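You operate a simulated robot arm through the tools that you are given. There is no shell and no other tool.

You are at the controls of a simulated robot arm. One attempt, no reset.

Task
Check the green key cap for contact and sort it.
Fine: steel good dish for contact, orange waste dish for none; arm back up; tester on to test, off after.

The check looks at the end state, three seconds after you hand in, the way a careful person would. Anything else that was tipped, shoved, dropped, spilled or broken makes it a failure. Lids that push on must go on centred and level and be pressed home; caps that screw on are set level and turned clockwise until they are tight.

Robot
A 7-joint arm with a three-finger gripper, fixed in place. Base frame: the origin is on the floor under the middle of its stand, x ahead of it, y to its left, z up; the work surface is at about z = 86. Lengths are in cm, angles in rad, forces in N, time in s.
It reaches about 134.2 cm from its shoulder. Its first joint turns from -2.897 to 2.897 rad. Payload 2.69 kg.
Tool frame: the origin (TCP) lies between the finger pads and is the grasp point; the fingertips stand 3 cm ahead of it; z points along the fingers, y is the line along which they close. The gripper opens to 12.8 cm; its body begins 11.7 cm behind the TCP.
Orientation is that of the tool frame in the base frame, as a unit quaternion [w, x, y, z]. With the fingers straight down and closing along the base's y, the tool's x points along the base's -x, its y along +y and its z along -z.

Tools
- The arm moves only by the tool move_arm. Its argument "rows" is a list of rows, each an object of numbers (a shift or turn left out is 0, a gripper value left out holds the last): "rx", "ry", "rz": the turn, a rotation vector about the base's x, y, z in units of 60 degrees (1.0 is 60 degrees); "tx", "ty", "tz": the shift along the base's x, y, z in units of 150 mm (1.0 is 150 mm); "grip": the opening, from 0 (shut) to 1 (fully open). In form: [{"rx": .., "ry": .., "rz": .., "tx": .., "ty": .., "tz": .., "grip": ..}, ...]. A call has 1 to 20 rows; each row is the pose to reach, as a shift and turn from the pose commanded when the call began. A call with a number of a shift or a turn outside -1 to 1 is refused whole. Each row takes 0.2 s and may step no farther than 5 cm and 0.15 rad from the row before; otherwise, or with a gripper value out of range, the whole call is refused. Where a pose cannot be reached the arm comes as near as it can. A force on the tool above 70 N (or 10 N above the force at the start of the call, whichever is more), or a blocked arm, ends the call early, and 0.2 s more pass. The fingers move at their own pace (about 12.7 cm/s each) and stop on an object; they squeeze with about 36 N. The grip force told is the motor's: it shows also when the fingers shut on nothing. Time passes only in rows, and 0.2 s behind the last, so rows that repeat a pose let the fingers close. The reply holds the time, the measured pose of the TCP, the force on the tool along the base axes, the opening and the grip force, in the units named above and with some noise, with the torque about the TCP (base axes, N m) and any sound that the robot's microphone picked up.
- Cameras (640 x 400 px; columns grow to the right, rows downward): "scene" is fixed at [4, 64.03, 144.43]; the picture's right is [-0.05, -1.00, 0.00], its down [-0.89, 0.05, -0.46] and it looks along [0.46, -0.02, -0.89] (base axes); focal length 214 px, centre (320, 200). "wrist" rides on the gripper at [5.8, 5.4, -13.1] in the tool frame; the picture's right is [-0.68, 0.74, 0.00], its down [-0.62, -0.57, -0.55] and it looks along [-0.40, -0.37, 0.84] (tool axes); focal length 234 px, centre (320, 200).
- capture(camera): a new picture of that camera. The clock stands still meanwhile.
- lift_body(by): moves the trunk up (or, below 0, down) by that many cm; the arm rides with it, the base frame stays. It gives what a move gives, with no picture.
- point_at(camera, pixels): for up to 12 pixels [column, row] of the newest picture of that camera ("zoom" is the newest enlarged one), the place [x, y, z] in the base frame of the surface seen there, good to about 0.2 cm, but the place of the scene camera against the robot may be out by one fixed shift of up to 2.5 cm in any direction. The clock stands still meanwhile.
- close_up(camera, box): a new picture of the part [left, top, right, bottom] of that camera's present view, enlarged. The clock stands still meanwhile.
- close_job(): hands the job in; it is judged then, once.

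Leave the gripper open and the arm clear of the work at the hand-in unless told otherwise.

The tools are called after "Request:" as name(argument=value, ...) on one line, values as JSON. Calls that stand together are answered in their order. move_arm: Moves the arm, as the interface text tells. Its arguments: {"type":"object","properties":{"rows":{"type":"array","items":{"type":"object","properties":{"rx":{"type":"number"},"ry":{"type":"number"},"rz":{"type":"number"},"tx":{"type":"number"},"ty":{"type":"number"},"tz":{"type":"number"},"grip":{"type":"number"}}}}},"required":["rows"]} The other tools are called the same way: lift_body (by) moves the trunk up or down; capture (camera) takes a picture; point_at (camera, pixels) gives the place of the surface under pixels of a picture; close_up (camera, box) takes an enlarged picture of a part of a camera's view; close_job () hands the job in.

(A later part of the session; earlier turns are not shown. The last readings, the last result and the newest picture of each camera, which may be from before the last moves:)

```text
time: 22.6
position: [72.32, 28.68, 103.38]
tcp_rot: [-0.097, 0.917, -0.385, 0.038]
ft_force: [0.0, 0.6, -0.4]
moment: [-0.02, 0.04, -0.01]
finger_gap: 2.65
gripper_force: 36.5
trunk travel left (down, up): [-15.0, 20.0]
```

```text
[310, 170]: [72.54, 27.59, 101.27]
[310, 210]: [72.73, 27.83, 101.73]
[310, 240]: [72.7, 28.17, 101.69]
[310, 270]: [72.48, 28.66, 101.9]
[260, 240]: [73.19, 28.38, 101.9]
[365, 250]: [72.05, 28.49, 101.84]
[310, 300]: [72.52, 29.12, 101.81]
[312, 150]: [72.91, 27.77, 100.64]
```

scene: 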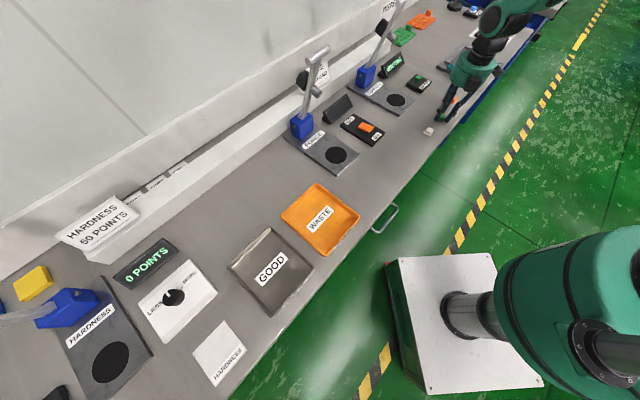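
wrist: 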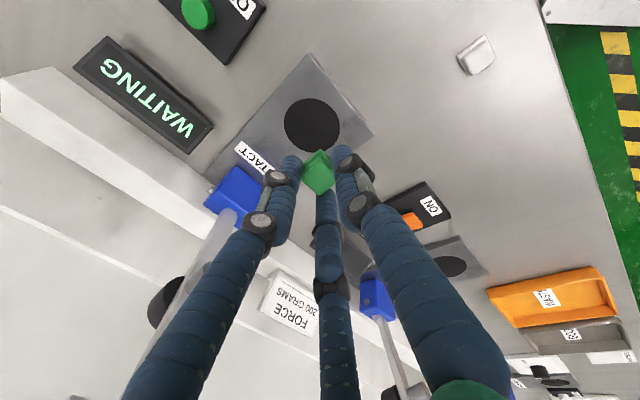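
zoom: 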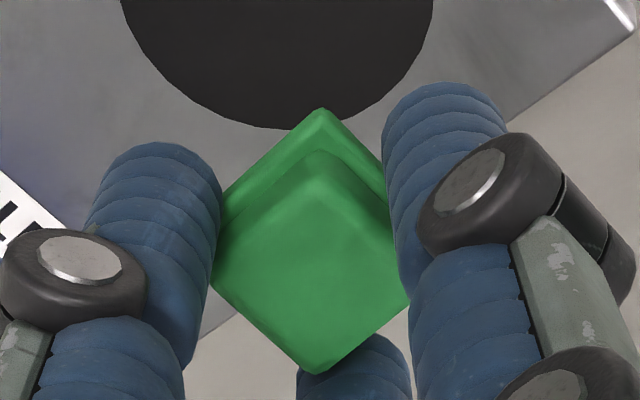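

The cap's centre is ~0.2 cm off the tool axis toward front and right; I account for it. I move over the disc and down to z≈93, in two stages.

Request:
move_arm(rows=[{"tx": 0.08, "ty": 0.08, "tz": -0.2}, {"tx": 0.14, "ty": 0.14, "tz": -0.4}, {"tx": 0.195, "ty": 0.196, "tz": -0.55}, {"tx": 0.195, "ty": 0.196, "tz": -0.65}, {"tx": 0.195, "ty": 0.196, "tz": -0.65}])

Request:
capture(camera="wrist")

Request:
close_up(camera="scene", box=[340, 0, 520, 140])

```text
time: 23.8
position: [75.04, 31.72, 93.64]
tcp_rot: [-0.097, 0.917, -0.386, 0.038]
ft_force: [-0.6, -0.1, 0.2]
moment: [0.02, 0.04, -0.02]
finger_gap: 2.64
gripper_force: 36.1
trunk travel left (down, up): [-15.0, 20.0]
```

```text
taken
```

wrist: 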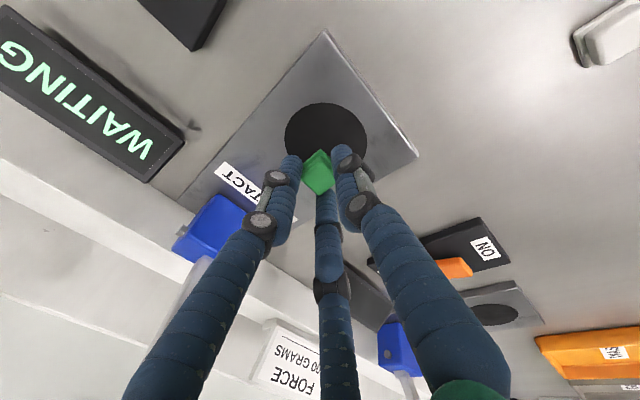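

```text
2.86 times, centred on (430, 70) of scene
```

zoom: 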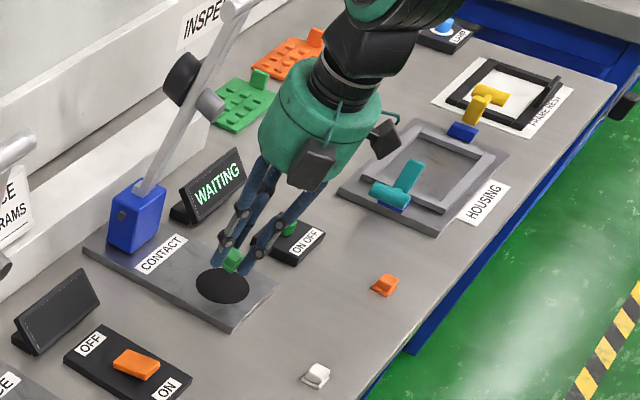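

There's clear room between hand and lever. I go down slowly until the cap's front edge touches the disc.

Request:
move_arm(rows=[{"tz": -0.1}, {"tz": -0.16}, {"tz": -0.185}, {"tz": -0.193}, {"tz": -0.2}])

Request:
close_up(camera="scene", box=[370, 60, 430, 110])

Request:
capture(camera="wrist")

```text
time: 25.0
position: [75.08, 31.63, 90.73]
tcp_rot: [-0.098, 0.917, -0.385, 0.038]
ft_force: [0.2, -0.8, 0.0]
moment: [-0.02, 0.04, -0.02]
finger_gap: 2.63
gripper_force: 36.1
trunk travel left (down, up): [-15.0, 20.0]
```

```text
8.00 times, centred on (400, 85) of scene
```

zoom: 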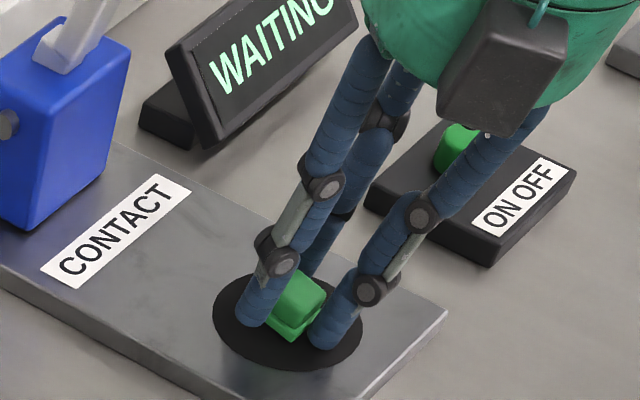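

```text
taken
```

wrist: 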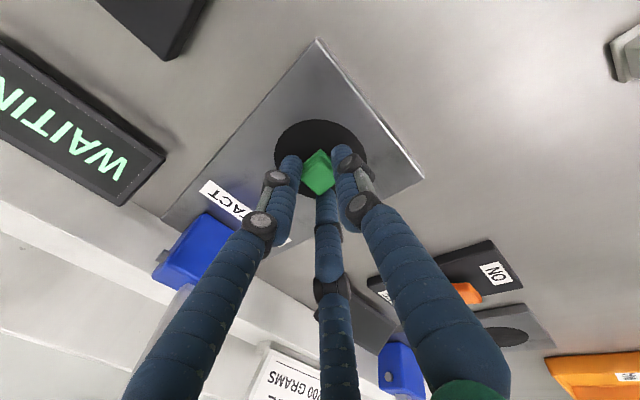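

No force yet but the front fingertip and cap edge are within ~1 mm of the disc. I open a little while rising slightly so the front finger doesn't dig in.

Request:
move_arm(rows=[{"tz": -0.003, "grip": 0.21}, {"tz": 0.0, "grip": 0.25}, {"tz": 0.012, "grip": 0.3}, {"tz": 0.03, "grip": 0.36}, {"tz": 0.04, "grip": 0.4}])

Request:
capture(camera="wrist")

Request:
close_up(camera="scene", box=[370, 60, 430, 110])

```text
time: 26.2
position: [75.0, 31.6, 91.21]
tcp_rot: [-0.098, 0.917, -0.385, 0.037]
ft_force: [-0.1, 0.0, 0.0]
moment: [0.0, 0.01, 0.01]
finger_gap: 5.14
gripper_force: 0.0
trunk travel left (down, up): [-15.0, 20.0]
```

```text
taken
```

wrist: 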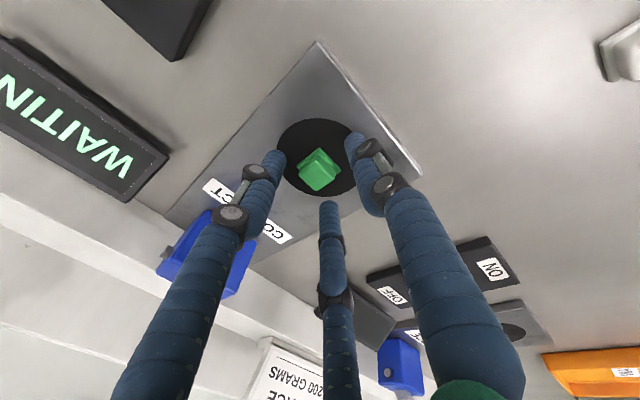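

```text
8.00 times, centred on (400, 85) of scene
```

zoom: 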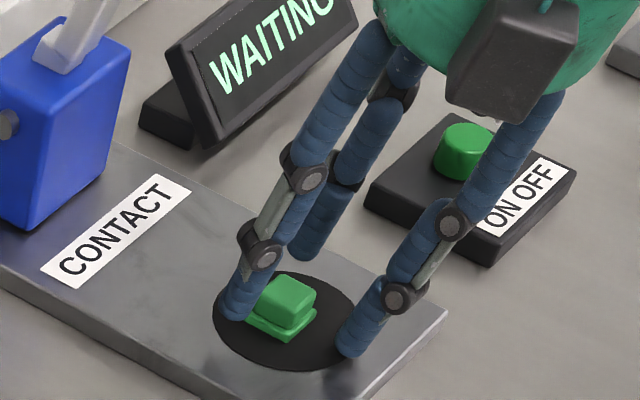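

The cap lies flat on the disc. I withdraw along the tool axis (up and slightly to the front).

Request:
move_arm(rows=[{"tz": 0.15, "tx": -0.022, "ty": -0.023}, {"tz": 0.4, "tx": -0.059, "ty": -0.061}, {"tz": 0.65, "tx": -0.1, "ty": -0.1}, {"tz": 0.9, "tx": -0.2, "ty": -0.2}, {"tz": 1.0, "tx": -0.35, "ty": -0.35}, {"tz": 1.0, "tx": -0.35, "ty": -0.35}])

Request:
capture(camera="wrist")

Request:
close_up(camera="scene", box=[370, 60, 430, 110])

```text
time: 27.6
position: [69.72, 26.21, 106.19]
tcp_rot: [-0.097, 0.917, -0.385, 0.038]
ft_force: [-0.3, -0.7, -0.1]
moment: [0.04, -0.06, 0.0]
finger_gap: 5.11
gripper_force: 0.1
trunk travel left (down, up): [-15.0, 20.0]
```

```text
taken
```

wrist: 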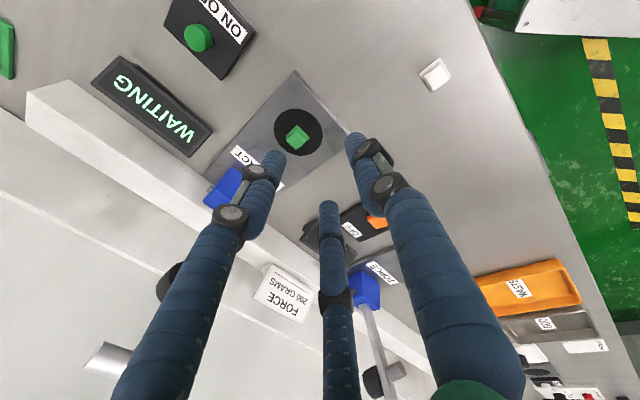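

```text
8.00 times, centred on (400, 85) of scene
```

zoom: 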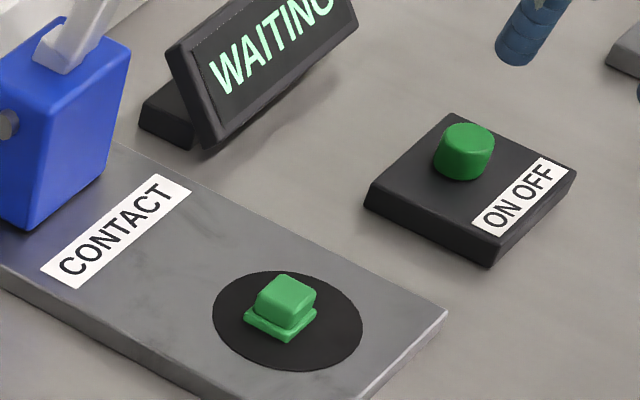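

The cap sits flat near the disc's middle. I measure cap and disc in this zoom, plus the cap in the wrist picture, and the T-bar seen at lower left.

Request:
point_at(camera="zoom", pixels=[[287, 293], [246, 320], [289, 339], [315, 318], [214, 318], [361, 325], [290, 271], [285, 369], [257, 300], [315, 292]])

Request:
point_at(camera="wrist", pixels=[[297, 136], [275, 131], [322, 134], [302, 110], [296, 158], [115, 358], [95, 352], [160, 280]])

```text
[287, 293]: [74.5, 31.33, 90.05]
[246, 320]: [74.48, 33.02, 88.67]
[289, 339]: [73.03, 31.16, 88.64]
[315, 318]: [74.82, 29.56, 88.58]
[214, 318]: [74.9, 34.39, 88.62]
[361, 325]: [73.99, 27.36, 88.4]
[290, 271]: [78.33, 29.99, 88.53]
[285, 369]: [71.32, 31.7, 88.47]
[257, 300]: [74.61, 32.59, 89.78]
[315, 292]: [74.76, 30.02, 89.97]
```

```text
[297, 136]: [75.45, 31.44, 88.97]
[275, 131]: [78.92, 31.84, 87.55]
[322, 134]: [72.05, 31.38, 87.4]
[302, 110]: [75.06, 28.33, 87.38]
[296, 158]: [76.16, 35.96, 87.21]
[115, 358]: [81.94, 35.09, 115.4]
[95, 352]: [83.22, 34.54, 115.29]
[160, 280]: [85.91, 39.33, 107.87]
```

The cap is within ~0.4 cm of the disc's centre – good. Now the lever: I bring the hand upright again and raise it, opening the fingers, then go above the T-bar.

Request:
move_arm(rows=[{"tz": 0.3, "grip": 0.5}, {"tz": 0.6, "rx": -0.072, "ry": 0.07}, {"tz": 0.85, "rx": -0.1438, "ry": 0.139}, {"tz": 1.0, "rx": -0.1438, "ry": 0.139}, {"tz": 1.0, "rx": -0.1438, "ry": 0.139}])

Request:
move_arm(rows=[{"tz": 0.3}, {"tz": 0.6}, {"tz": 0.63, "tx": 0.2, "ty": 0.2}, {"tz": 0.63, "tx": 0.42, "ty": 0.42}, {"tz": 0.63, "tx": 0.6, "ty": 0.6}, {"tz": 0.63, "tx": 0.69, "ty": 0.72}, {"tz": 0.63, "tx": 0.69, "ty": 0.72}])

Request:
capture(camera="wrist")

Request:
close_up(camera="scene", box=[340, 0, 440, 80])

```text
time: 28.8
position: [69.62, 26.38, 121.37]
tcp_rot: [0.0, 0.922, -0.388, 0.0]
ft_force: [-1.1, -0.1, 0.5]
moment: [0.04, -0.06, -0.01]
finger_gap: 6.42
gripper_force: 0.1
trunk travel left (down, up): [-15.0, 20.0]
```

```text
time: 30.4
position: [80.17, 37.1, 130.77]
tcp_rot: [0.0, 0.922, -0.388, 0.0]
ft_force: [-0.8, 0.7, 0.0]
moment: [-0.01, 0.01, 0.0]
finger_gap: 6.4
gripper_force: 0.1
trunk travel left (down, up): [-15.0, 20.0]
```

```text
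taken
```

wrist: 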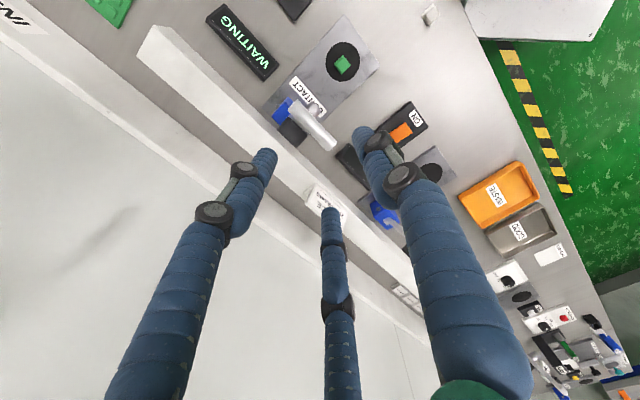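

```text
5.00 times, centred on (390, 40) of scene
```

zoom: 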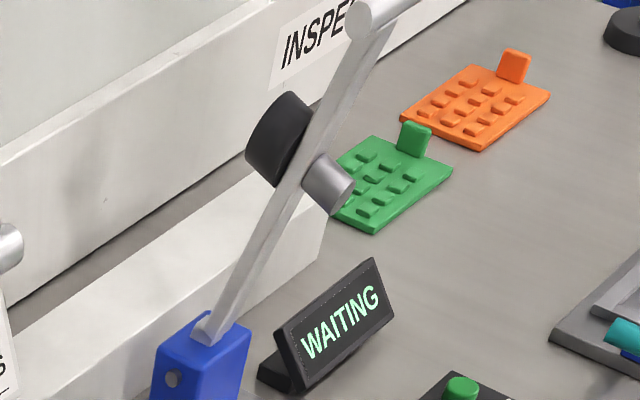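

The T-bar appears from (293,105) to (333,145) in the wrist picture, parallel to the tool's x. I zoom and measure it.

Request:
close_up(camera="wrist", box=[263, 80, 363, 160])

Request:
point_at(camera="zoom", pixels=[[190, 135], [220, 160], [280, 225], [330, 280], [360, 310], [250, 195], [300, 250], [120, 200], [200, 230], [230, 250]])

```text
5.00 times, centred on (313, 120) of wrist
```

zoom: 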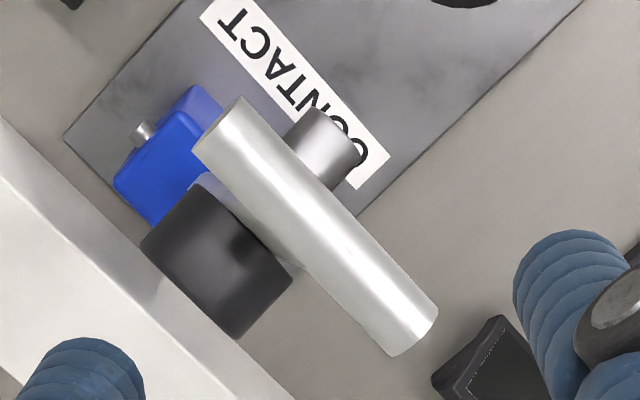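

```text
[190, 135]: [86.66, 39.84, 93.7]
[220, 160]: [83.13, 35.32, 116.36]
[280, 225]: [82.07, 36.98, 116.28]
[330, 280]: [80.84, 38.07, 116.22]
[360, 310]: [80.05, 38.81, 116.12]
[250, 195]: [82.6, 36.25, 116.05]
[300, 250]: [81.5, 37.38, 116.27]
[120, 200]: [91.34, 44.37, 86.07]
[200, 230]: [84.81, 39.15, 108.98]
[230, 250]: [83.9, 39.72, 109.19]
```

I sample along the bar's middle line for a better axis.

Request:
point_at(camera="zoom", pixels=[[315, 228], [240, 147], [390, 308], [270, 180], [360, 276], [300, 245], [333, 212], [220, 120], [408, 328], [330, 150], [345, 170], [210, 185]])

```text
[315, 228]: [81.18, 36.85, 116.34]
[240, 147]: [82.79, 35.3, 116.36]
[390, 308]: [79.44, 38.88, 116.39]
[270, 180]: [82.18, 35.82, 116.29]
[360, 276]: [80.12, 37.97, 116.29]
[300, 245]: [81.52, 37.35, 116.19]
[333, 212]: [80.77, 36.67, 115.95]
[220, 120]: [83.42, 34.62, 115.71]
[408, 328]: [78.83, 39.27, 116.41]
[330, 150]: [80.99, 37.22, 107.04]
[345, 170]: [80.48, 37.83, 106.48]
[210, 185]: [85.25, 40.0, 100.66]
```

T-bar centre ≈ (81.25, 37.0, 115.6), radius ≈0.8, length ≈6.5. I now measure the hinge pin (zoom (143,132)) and block for the lever's pivot.

Request:
point_at(camera="zoom", pixels=[[143, 131], [137, 132], [150, 132], [165, 150], [190, 100], [130, 190], [320, 125], [310, 115], [340, 185], [200, 260]])

Request:
close_up(camera="scene", box=[350, 50, 400, 90])

```text
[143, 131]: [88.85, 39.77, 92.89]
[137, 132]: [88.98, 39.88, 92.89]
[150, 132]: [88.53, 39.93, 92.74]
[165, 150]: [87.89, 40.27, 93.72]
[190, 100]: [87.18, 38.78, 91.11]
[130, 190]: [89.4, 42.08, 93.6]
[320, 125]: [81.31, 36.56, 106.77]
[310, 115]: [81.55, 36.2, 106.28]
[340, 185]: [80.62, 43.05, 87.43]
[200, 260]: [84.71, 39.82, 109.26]
```

```text
10.00 times, centred on (375, 70) of scene
```

zoom: 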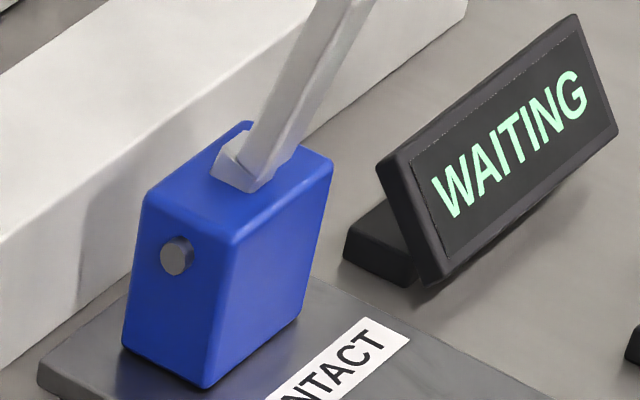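

Pivot ≈ (86.4, 42.6, 92.6), lever length to the T-bar ≈24.2, now ~18° from upright. I open to ~10 cm and come down over the T-bar, TCP slightly behind its centre so that the front finger and two back fingers close on it evenly.

Request:
move_arm(rows=[{"tx": 0.094, "ty": 0.015, "grip": 0.78}, {"tx": 0.094, "ty": 0.015, "tz": -0.2}, {"tx": 0.094, "ty": 0.015, "tz": -0.5}, {"tx": 0.094, "ty": 0.015, "tz": -0.8}, {"tx": 0.094, "ty": 0.015, "tz": -1.0}, {"tx": 0.094, "ty": 0.015, "tz": -1.0}])

Request:
capture(camera="wrist")

Request:
close_up(camera="scene", box=[340, 0, 440, 80])

```text
time: 31.8
position: [81.54, 37.14, 115.47]
tcp_rot: [0.0, 0.922, -0.388, 0.0]
ft_force: [0.9, -0.7, -0.4]
moment: [-0.03, 0.0, 0.01]
finger_gap: 10.03
gripper_force: 0.1
trunk travel left (down, up): [-15.0, 20.0]
```

```text
taken
```

wrist: 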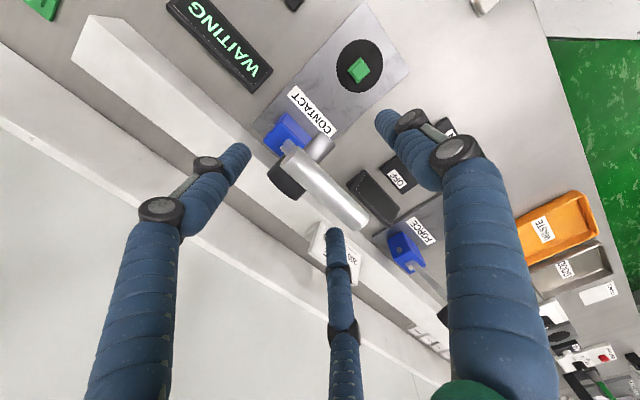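

```text
5.00 times, centred on (390, 40) of scene
```

zoom: 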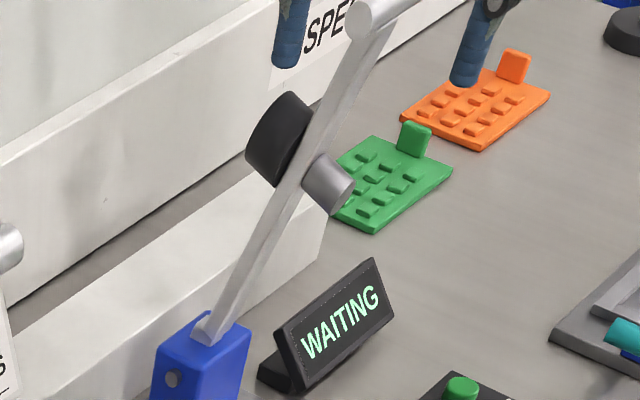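

The T-bar is centred at (325,187), right at the grasp point (319,192). I close the fingers on it while holding still.

Request:
move_arm(rows=[{"grip": 0.6}, {"grip": 0.45}, {"grip": 0.35}, {"grip": 0.25}, {"grip": 0.1}, {"grip": 0.0}])

Request:
capture(camera="wrist")

Request:
close_up(camera="scene", box=[340, 0, 440, 80])

```text
time: 33.2
position: [81.3, 37.51, 115.32]
tcp_rot: [0.001, 0.922, -0.386, 0.0]
ft_force: [-19.2, 23.5, -5.0]
moment: [1.1, 0.56, 0.39]
finger_gap: 2.7
gripper_force: 45.1
trunk travel left (down, up): [-15.0, 20.0]
```

```text
taken
```

wrist: 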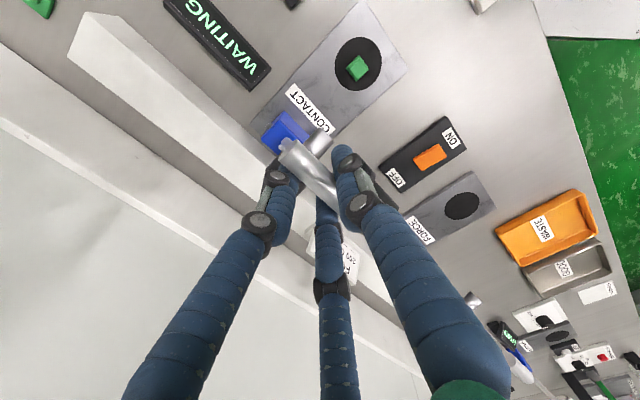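

```text
5.00 times, centred on (390, 40) of scene
```

zoom: 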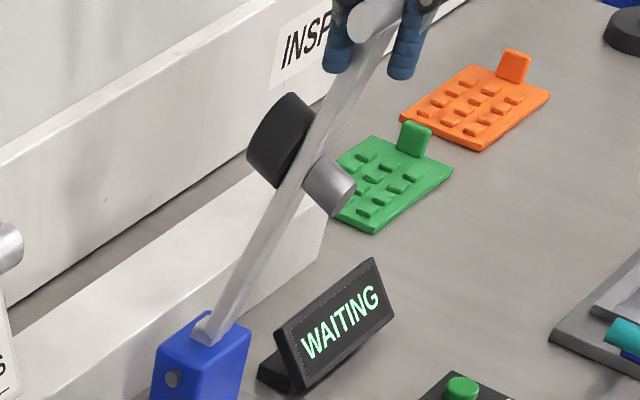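

The grip is on (gap 2.7), but there's a side force of ~30 N along the T-bar: a back finger leans on the lever bar. I shift ~0.4 cm toward the left end of the T-bar to take that away.

Request:
move_arm(rows=[{"tx": -0.01, "ty": 0.01}, {"tx": -0.02, "ty": 0.02}, {"tx": -0.024, "ty": 0.024}, {"tx": -0.024, "ty": 0.024}])

```text
time: 34.2
position: [81.3, 37.6, 115.35]
tcp_rot: [0.001, 0.922, -0.388, -0.001]
ft_force: [5.4, -7.4, -17.0]
moment: [-1.03, 0.55, -0.07]
finger_gap: 2.69
gripper_force: 44.8
trunk travel left (down, up): [-15.0, 20.0]
```

Side force is now small. I begin swinging the lever forward and down along its arc, first from ~18° to ~30°, watching the force.

Request:
move_arm(rows=[{"tx": -0.046, "ty": -0.055, "tz": -0.041}, {"tx": -0.102, "ty": -0.11, "tz": -0.073}, {"tx": -0.156, "ty": -0.163, "tz": -0.11}, {"tx": -0.209, "ty": -0.215, "tz": -0.151}, {"tx": -0.209, "ty": -0.215, "tz": -0.151}])

Request:
close_up(camera="scene", box=[340, 0, 440, 80])

```text
time: 35.4
position: [78.22, 34.46, 113.55]
tcp_rot: [-0.001, 0.922, -0.387, 0.0]
ft_force: [2.9, -4.0, 12.7]
moment: [0.65, -0.94, 0.0]
finger_gap: 2.7
gripper_force: 45.1
trunk travel left (down, up): [-15.0, 20.0]
```

```text
5.00 times, centred on (390, 40) of scene
```

zoom: 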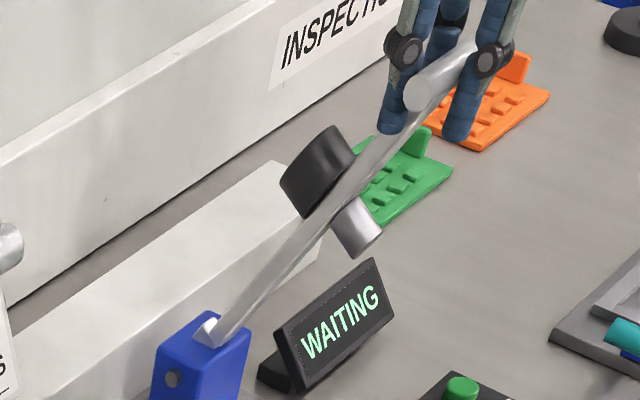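

The lever swings smoothly; small forces. I continue the arc from 30° to 60°.

Request:
move_arm(rows=[{"tx": -0.085, "ty": -0.084, "tz": -0.066}, {"tx": -0.164, "ty": -0.162, "tz": -0.151}, {"tx": -0.238, "ty": -0.234, "tz": -0.247}, {"tx": -0.306, "ty": -0.301, "tz": -0.35}, {"tx": -0.367, "ty": -0.361, "tz": -0.461}, {"tx": -0.421, "ty": -0.414, "tz": -0.581}, {"tx": -0.421, "ty": -0.414, "tz": -0.581}])

Request:
close_up(camera="scene", box=[340, 0, 440, 100])

```text
time: 37.0
position: [71.89, 28.11, 104.66]
tcp_rot: [-0.001, 0.922, -0.387, -0.001]
ft_force: [23.6, -26.8, 5.1]
moment: [0.13, -1.08, -0.12]
finger_gap: 2.68
gripper_force: 44.3
trunk travel left (down, up): [-15.0, 20.0]
```

```text
4.00 times, centred on (390, 50) of scene
```

zoom: 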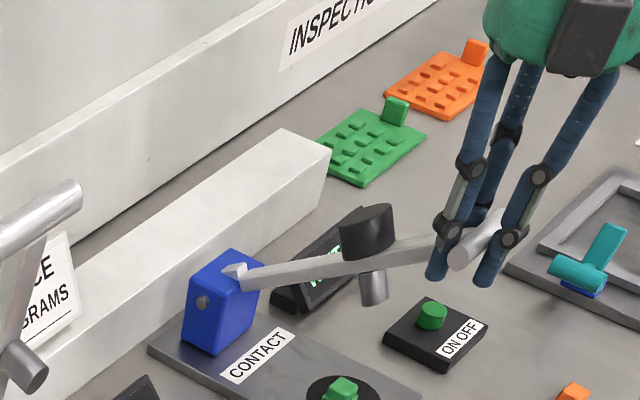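

The lever is at ~60°. A side force of ~35 N shows my swing plane is off by ~1.7°, so I correct 0.4 cm sideways and use the corrected direction, going to ~80°.

Request:
move_arm(rows=[{"tx": 0.019, "ty": -0.019}, {"tx": -0.026, "ty": -0.066, "tz": -0.124}, {"tx": -0.064, "ty": -0.105, "tz": -0.255}, {"tx": -0.093, "ty": -0.135, "tz": -0.389}, {"tx": -0.114, "ty": -0.158, "tz": -0.526}, {"tx": -0.114, "ty": -0.158, "tz": -0.526}])

Request:
close_up(camera="scene", box=[360, 40, 440, 110])

Request:
capture(camera="wrist")

```text
time: 38.4
position: [69.9, 25.97, 96.66]
tcp_rot: [0.002, 0.922, -0.387, -0.001]
ft_force: [-24.9, 27.2, -4.1]
moment: [0.32, 0.37, 0.29]
finger_gap: 2.63
gripper_force: 45.0
trunk travel left (down, up): [-15.0, 20.0]
```

```text
5.71 times, centred on (400, 75) of scene
```

zoom: 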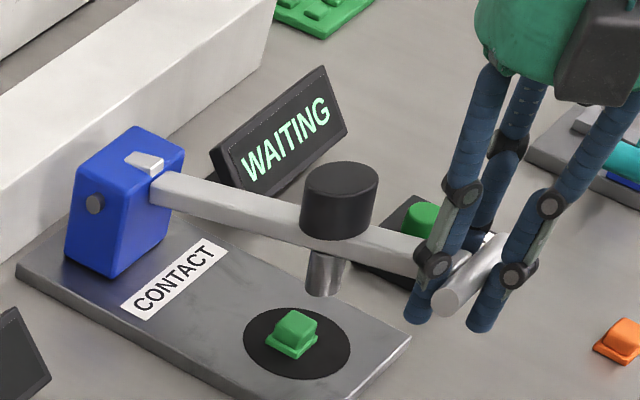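

```text
taken
```

wrist: 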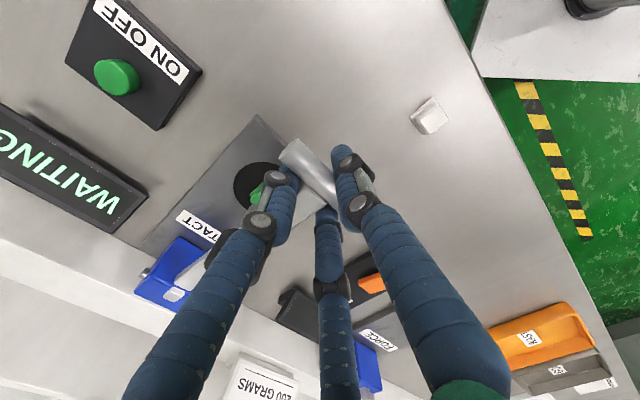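

Now the force is the other way (overcorrected slightly), so I take back 0.28 cm. The foot is lining up over the cap. I lower to ~89°, just above the cap.

Request:
move_arm(rows=[{"tx": -0.014, "ty": 0.014}, {"tx": -0.024, "ty": 0.002, "tz": -0.112}, {"tx": -0.0285, "ty": -0.0025, "tz": -0.196}, {"tx": -0.03, "ty": -0.004, "tz": -0.24}, {"tx": -0.03, "ty": -0.004, "tz": -0.24}])

Request:
close_up(camera="scene", box=[360, 50, 430, 110])

```text
time: 39.6
position: [69.52, 25.81, 93.17]
tcp_rot: [-0.001, 0.922, -0.387, 0.0]
ft_force: [-11.7, -5.4, -0.8]
moment: [0.09, -0.58, 0.07]
finger_gap: 2.62
gripper_force: 45.2
trunk travel left (down, up): [-15.0, 20.0]
```

```text
6.67 times, centred on (395, 80) of scene
```

zoom: 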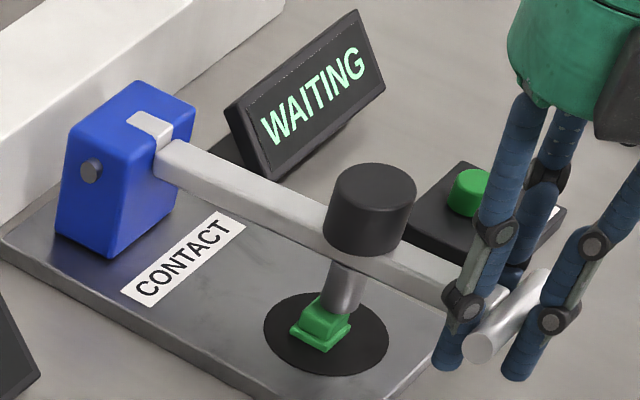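

The foot is right above the cap (slightly to its right). I lower in 2–3 mm steps and watch the display and force.

Request:
move_arm(rows=[{"tz": -0.02}, {"tz": -0.04}, {"tz": -0.055}, {"tz": -0.07}])

Request:
close_up(camera="scene", box=[360, 50, 430, 110])

```text
time: 40.6
position: [69.65, 25.62, 92.41]
tcp_rot: [-0.001, 0.922, -0.388, 0.001]
ft_force: [-16.7, -12.7, 14.7]
moment: [0.07, 0.22, 0.29]
finger_gap: 2.58
gripper_force: 44.8
trunk travel left (down, up): [-15.0, 20.0]
```

```text
6.67 times, centred on (395, 80) of scene
```

zoom: 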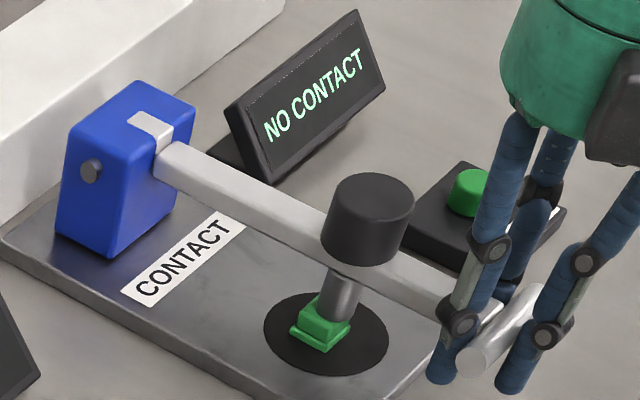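

The display changed to "NO CONTACT" with an upward force of ~15 N. I look closer to make sure that the foot really presses on the cap and isn't beside it.

Request:
close_up(camera="scene", box=[384, 85, 408, 107])

Request:
capture(camera="wrist")

```text
16.00 times, centred on (396, 96) of scene
```

zoom: 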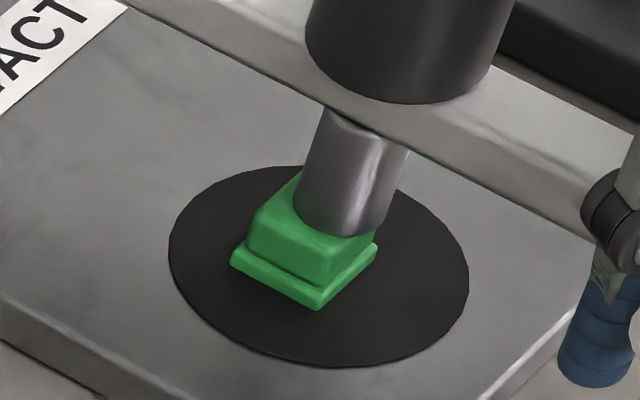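

```text
taken
```

wrist: 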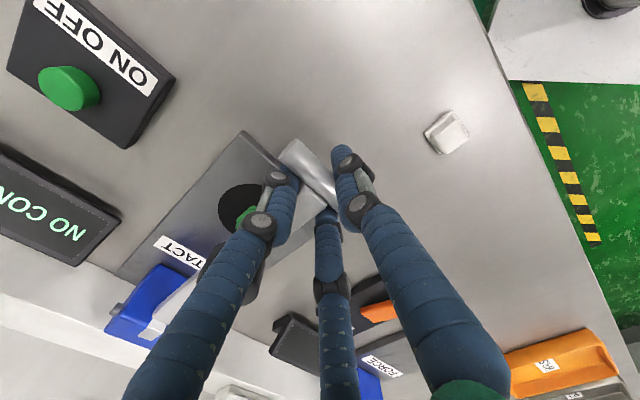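

The foot stands on the cap's top, back-right of its middle. I press a little more firmly to see whether the reading holds.

Request:
move_arm(rows=[{"tz": -0.01}, {"tz": -0.02}, {"tz": -0.025}, {"tz": -0.025}])

Request:
close_up(camera="scene", box=[360, 50, 430, 110])

Request:
close_up(camera="scene", box=[384, 85, 408, 107])

```text
time: 41.6
position: [69.52, 25.81, 92.04]
tcp_rot: [-0.002, 0.922, -0.387, 0.002]
ft_force: [-8.3, -11.6, 32.0]
moment: [0.03, -0.2, 0.2]
finger_gap: 2.65
gripper_force: 44.5
trunk travel left (down, up): [-15.0, 20.0]
```

```text
6.67 times, centred on (395, 80) of scene
```

zoom: 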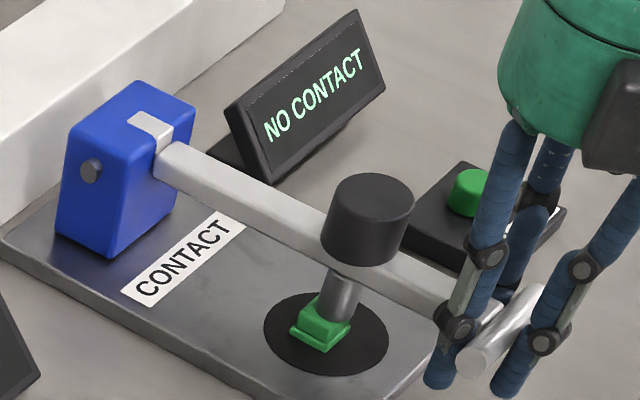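

```text
16.00 times, centred on (396, 96) of scene
```

zoom: 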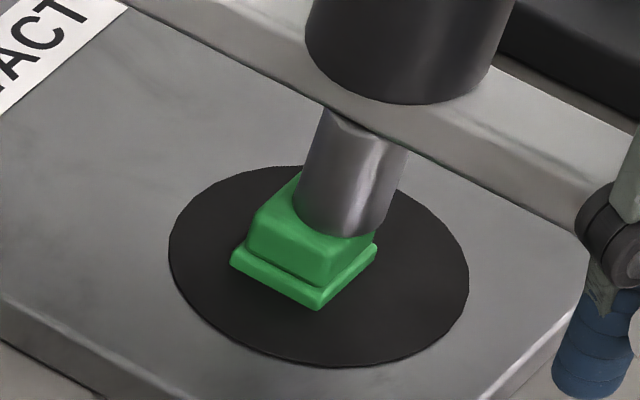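

The reading stays "NO CONTACT" under firm pressure on the cap (32 N at the handle, foot stopped by the cap). So the cap has no contact → orange waste dish. Now I raise the lever back along its arc.

Request:
move_arm(rows=[{"tz": 0.03}, {"tx": -0.004, "ty": -0.006, "tz": 0.112}, {"tx": 0.001, "ty": -0.001, "tz": 0.225}, {"tx": 0.013, "ty": 0.01, "tz": 0.336}, {"tx": 0.039, "ty": 0.038, "tz": 0.501}, {"tx": 0.077, "ty": 0.076, "tz": 0.661}, {"tx": 0.128, "ty": 0.127, "tz": 0.814}, {"tx": 0.189, "ty": 0.19, "tz": 0.958}, {"tx": 0.189, "ty": 0.19, "tz": 0.958}])

Request:
close_up(camera="scene", box=[340, 10, 440, 110])

```text
time: 43.6
position: [72.63, 28.92, 106.19]
tcp_rot: [0.0, 0.922, -0.388, 0.0]
ft_force: [25.9, -10.2, -13.9]
moment: [-0.71, 0.46, -0.02]
finger_gap: 2.66
gripper_force: 45.1
trunk travel left (down, up): [-15.0, 20.0]
```

```text
4.00 times, centred on (390, 60) of scene
```

zoom: 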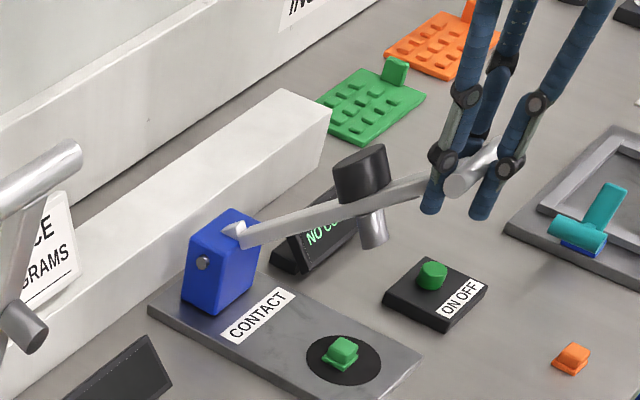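

Good: the cap stayed in place. I continue raising the lever to its original lean (~19°), with a small sideways correction.

Request:
move_arm(rows=[{"tx": 0.01, "ty": -0.01, "tz": 0.01}, {"tx": 0.08, "ty": 0.064, "tz": 0.136}, {"tx": 0.16, "ty": 0.146, "tz": 0.259}, {"tx": 0.25, "ty": 0.236, "tz": 0.37}, {"tx": 0.346, "ty": 0.336, "tz": 0.466}, {"tx": 0.45, "ty": 0.442, "tz": 0.548}, {"tx": 0.518, "ty": 0.518, "tz": 0.594}, {"tx": 0.518, "ty": 0.518, "tz": 0.594}])

Request:
close_up(camera="scene", box=[340, 0, 440, 80])

```text
time: 45.4
position: [80.41, 36.61, 114.9]
tcp_rot: [-0.001, 0.922, -0.387, 0.0]
ft_force: [2.5, -2.6, -15.4]
moment: [-0.88, 0.84, 0.1]
finger_gap: 2.67
gripper_force: 44.8
trunk travel left (down, up): [-15.0, 20.0]
```

```text
5.00 times, centred on (390, 40) of scene
```

zoom: 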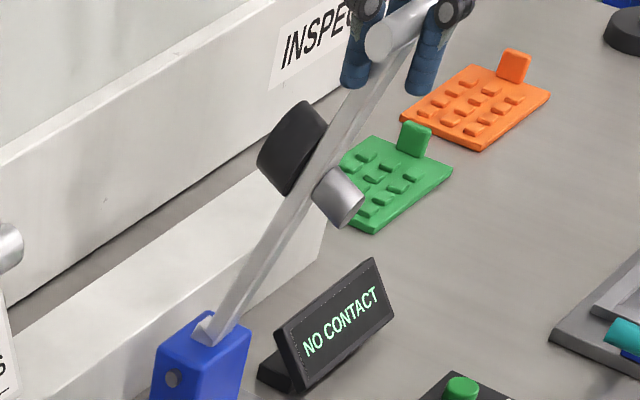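

The lever is at ~22°. I push it the last few degrees to its rest, watching for a stop.

Request:
move_arm(rows=[{"tx": 0.035, "ty": 0.037, "tz": 0.015}, {"tx": 0.067, "ty": 0.072, "tz": 0.025}, {"tx": 0.085, "ty": 0.09, "tz": 0.03}, {"tx": 0.085, "ty": 0.09, "tz": 0.03}])

Request:
close_up(camera="scene", box=[340, 0, 440, 80])

```text
time: 46.4
position: [81.52, 37.77, 115.57]
tcp_rot: [-0.001, 0.922, -0.388, 0.0]
ft_force: [0.0, -9.6, -1.9]
moment: [-1.2, 1.09, 0.14]
finger_gap: 2.69
gripper_force: 44.4
trunk travel left (down, up): [-15.0, 20.0]
```

```text
5.00 times, centred on (390, 40) of scene
```

zoom: 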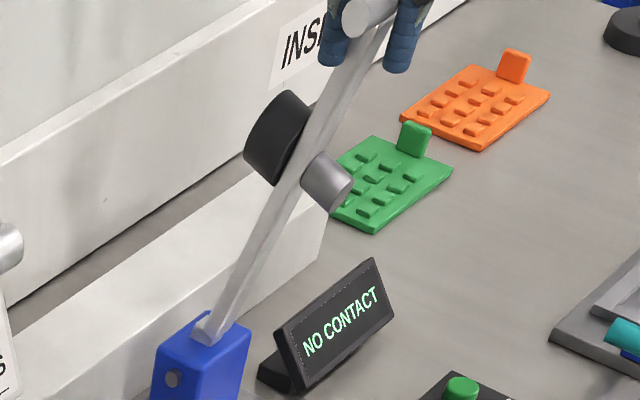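

The lever is back to its starting lean (black knob and foot at the same picture spots as before). I open the fingers and check that it stays up.

Request:
move_arm(rows=[{"grip": 0.25}, {"grip": 0.35}, {"grip": 0.5}, {"grip": 0.65}, {"grip": 0.78}, {"grip": 0.78}])

Request:
close_up(camera="scene", box=[340, 0, 440, 80])

Request:
capture(camera="wrist")

```text
time: 47.8
position: [81.54, 37.77, 115.5]
tcp_rot: [0.0, 0.922, -0.388, 0.0]
ft_force: [0.0, -0.7, 0.6]
moment: [0.01, 0.01, 0.0]
finger_gap: 10.0
gripper_force: 0.0
trunk travel left (down, up): [-15.0, 20.0]
```

```text
5.00 times, centred on (390, 40) of scene
```

zoom: 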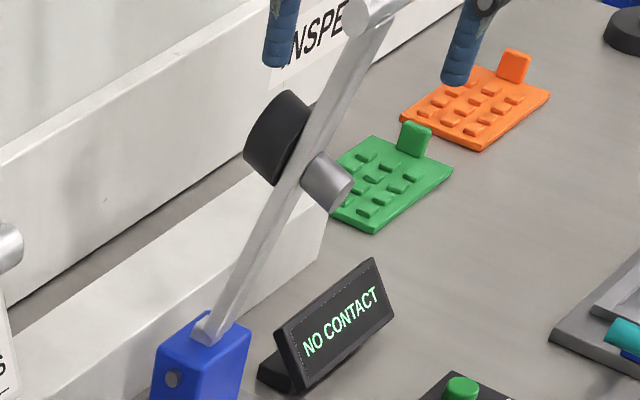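

```text
taken
```

wrist: 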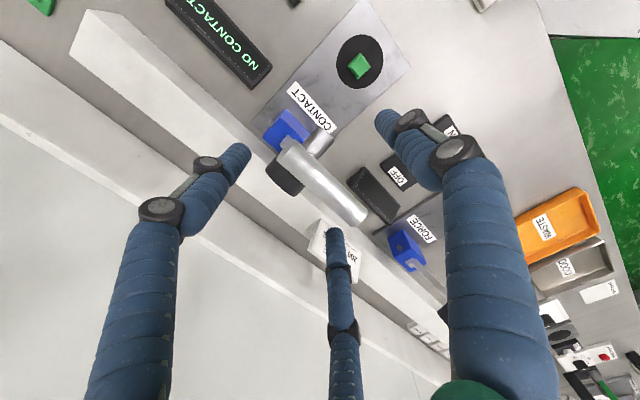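

The lever stays up by itself. I rise clear, then move to the front of the disc with the hand tilted and fingers partly closed.

Request:
move_arm(rows=[{"tz": 0.2}, {"tz": 0.5}, {"tz": 0.8}, {"tz": 1.0}, {"tz": 1.0, "tx": -0.2, "ty": -0.2, "grip": 0.45}, {"tz": 1.0, "tx": -0.42, "ty": -0.42}, {"tz": 1.0, "tx": -0.64, "ty": -0.63}, {"tz": 1.0, "tx": -0.64, "ty": -0.63}])

Request:
move_arm(rows=[{"tz": -0.25, "rx": 0.072, "ry": -0.07}, {"tz": -0.5, "rx": 0.1438, "ry": -0.139}, {"tz": -0.8, "rx": 0.1438, "ry": -0.139}, {"tz": -1.0, "rx": 0.1438, "ry": -0.139}, {"tz": -1.0, "rx": 0.1438, "ry": -0.139}])

Request:
capture(camera="wrist")

Request:
close_up(camera="scene", box=[340, 0, 520, 140])

```text
time: 49.6
position: [71.72, 28.47, 130.52]
tcp_rot: [-0.001, 0.922, -0.388, 0.0]
ft_force: [-1.6, -0.2, 0.3]
moment: [0.02, -0.07, 0.01]
finger_gap: 5.77
gripper_force: 0.0
trunk travel left (down, up): [-15.0, 20.0]
```

```text
time: 50.8
position: [72.09, 28.21, 115.53]
tcp_rot: [-0.097, 0.917, -0.386, 0.038]
ft_force: [0.8, -0.2, -0.5]
moment: [-0.02, 0.06, -0.03]
finger_gap: 5.74
gripper_force: 0.1
trunk travel left (down, up): [-15.0, 20.0]
```

```text
taken
```

wrist: 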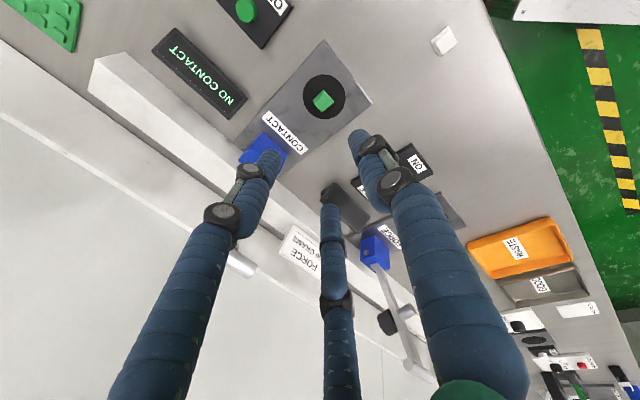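

```text
2.86 times, centred on (430, 70) of scene
```

zoom: 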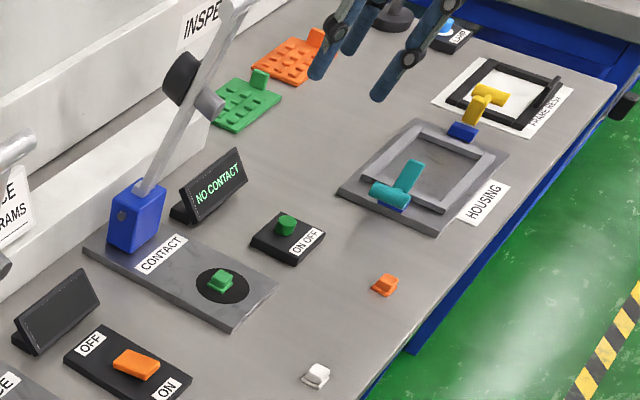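

I zoom on the cap on the disc at (323,100) and measure its corners.

Request:
close_up(camera="wrist", box=[283, 65, 363, 130])

Request:
point_at(camera="wrist", pixels=[[323, 100], [323, 95], [328, 99], [323, 104], [318, 100]])

```text
6.15 times, centred on (323, 98) of wrist
```

zoom: 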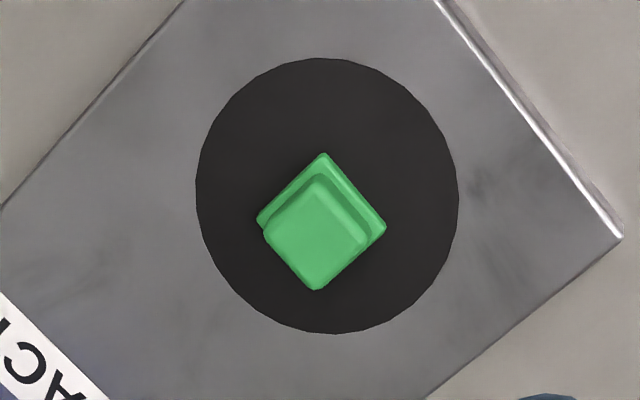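

```text
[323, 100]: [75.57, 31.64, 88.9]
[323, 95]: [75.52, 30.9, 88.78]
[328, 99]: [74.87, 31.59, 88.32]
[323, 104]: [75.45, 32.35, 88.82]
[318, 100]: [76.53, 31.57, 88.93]
```

I measure the disc edges and cap corners in this zoom.

Request:
point_at(camera="zoom", pixels=[[323, 157], [382, 228], [261, 220], [316, 287], [319, 180], [366, 235], [266, 235], [316, 232], [196, 196], [458, 196], [325, 60], [330, 331]])

```text
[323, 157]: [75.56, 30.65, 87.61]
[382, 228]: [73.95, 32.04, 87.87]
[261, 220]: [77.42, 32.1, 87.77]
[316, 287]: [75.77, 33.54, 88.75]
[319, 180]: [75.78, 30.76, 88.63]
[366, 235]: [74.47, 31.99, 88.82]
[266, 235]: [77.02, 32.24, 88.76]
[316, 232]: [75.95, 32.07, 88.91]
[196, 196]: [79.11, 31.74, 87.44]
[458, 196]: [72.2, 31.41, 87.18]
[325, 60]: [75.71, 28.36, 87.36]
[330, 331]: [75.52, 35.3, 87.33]
```

Cap centre ≈ (75.75, 32.15), only ~0.3 cm from the disc's middle, so the test was sound. To regrip it I use a smaller tilt (7°) so that all fingertips reach its sides. I go down to z≈97 above it.

Request:
move_arm(rows=[{"tz": -0.3, "grip": 0.36}, {"tz": -0.55, "tx": 0.08, "ty": 0.08}, {"tz": -0.8, "tx": 0.16, "ty": 0.16}, {"tz": -1.0, "tx": 0.235, "ty": 0.232, "rx": -0.03, "ry": 0.029}, {"tz": -1.0, "tx": 0.235, "ty": 0.232, "rx": -0.06, "ry": 0.058}, {"tz": -1.0, "tx": 0.235, "ty": 0.232, "rx": -0.06, "ry": 0.058}])

Request:
capture(camera="wrist")

Request:
close_up(camera="scene", box=[340, 0, 520, 140])

```text
time: 52.2
position: [75.53, 31.7, 100.19]
tcp_rot: [-0.057, 0.92, -0.387, 0.022]
ft_force: [0.6, 0.2, 0.0]
moment: [0.0, 0.08, 0.04]
finger_gap: 4.61
gripper_force: 0.0
trunk travel left (down, up): [-15.0, 20.0]
```

```text
taken
```

wrist: 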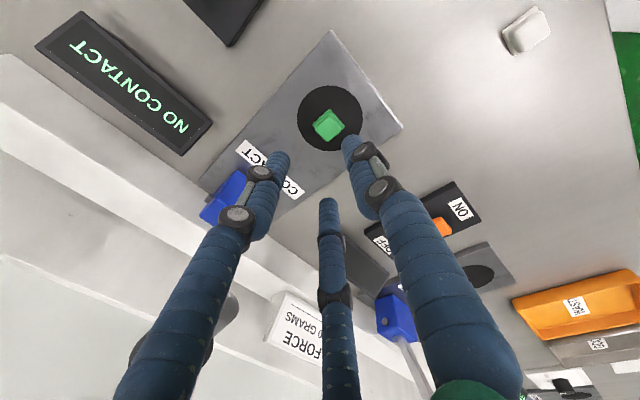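

```text
2.86 times, centred on (430, 70) of scene
```

zoom: 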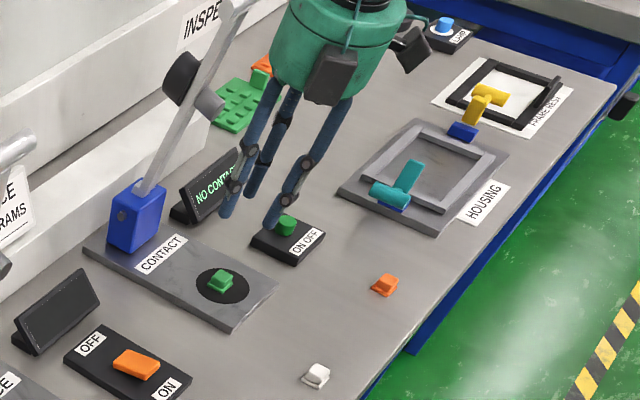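

I measure the cap again from this nearer view.

Request:
close_up(camera="wrist", box=[297, 95, 361, 150])

Request:
point_at(camera="zoom", pixels=[[320, 110], [320, 150], [320, 200], [320, 240], [280, 200], [360, 200], [300, 220], [340, 180]])

```text
7.27 times, centred on (329, 122) of wrist
```

zoom: 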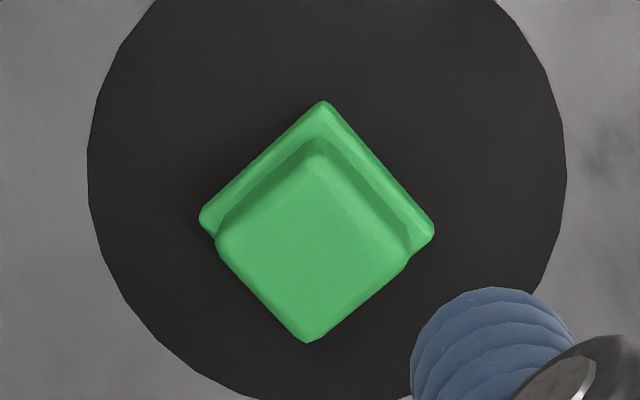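

```text
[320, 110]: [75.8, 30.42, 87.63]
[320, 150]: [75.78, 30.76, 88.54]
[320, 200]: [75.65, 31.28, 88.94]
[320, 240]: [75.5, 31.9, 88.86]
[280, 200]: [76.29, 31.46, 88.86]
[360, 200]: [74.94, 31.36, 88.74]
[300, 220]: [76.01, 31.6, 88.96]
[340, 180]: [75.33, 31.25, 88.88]
```

Cap centre ≈ (75.7, 32.05). I descend straight to just above it and check finger placement.

Request:
move_arm(rows=[{"tz": -0.25, "tx": -0.003, "ty": -0.006}, {"tz": -0.45, "tx": -0.003, "ty": -0.006}, {"tz": -0.54, "tx": -0.003, "ty": -0.006}, {"tz": -0.54, "tx": -0.003, "ty": -0.006}])

Request:
capture(camera="wrist")

Request:
close_up(camera="scene", box=[370, 50, 430, 110])

```text
time: 53.2
position: [75.41, 31.74, 92.54]
tcp_rot: [-0.057, 0.92, -0.387, 0.022]
ft_force: [-0.2, 0.4, 0.3]
moment: [0.0, -0.01, 0.0]
finger_gap: 4.62
gripper_force: 0.0
trunk travel left (down, up): [-15.0, 20.0]
```

```text
taken
```

wrist: 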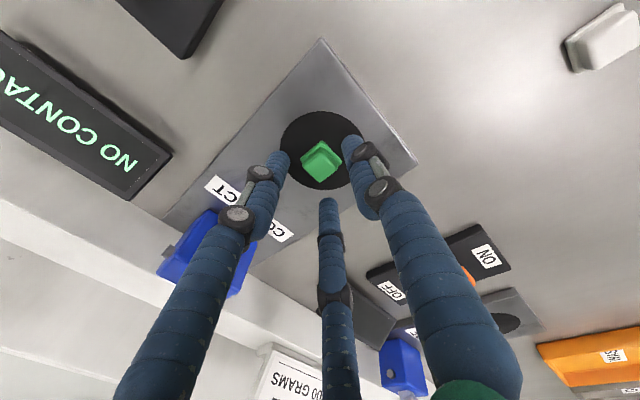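

```text
6.67 times, centred on (400, 80) of scene
```

zoom: 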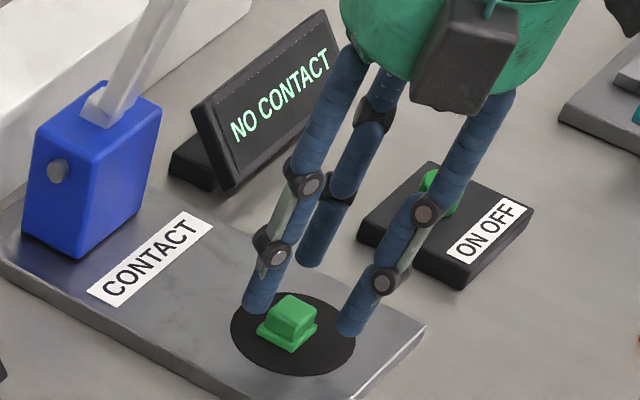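

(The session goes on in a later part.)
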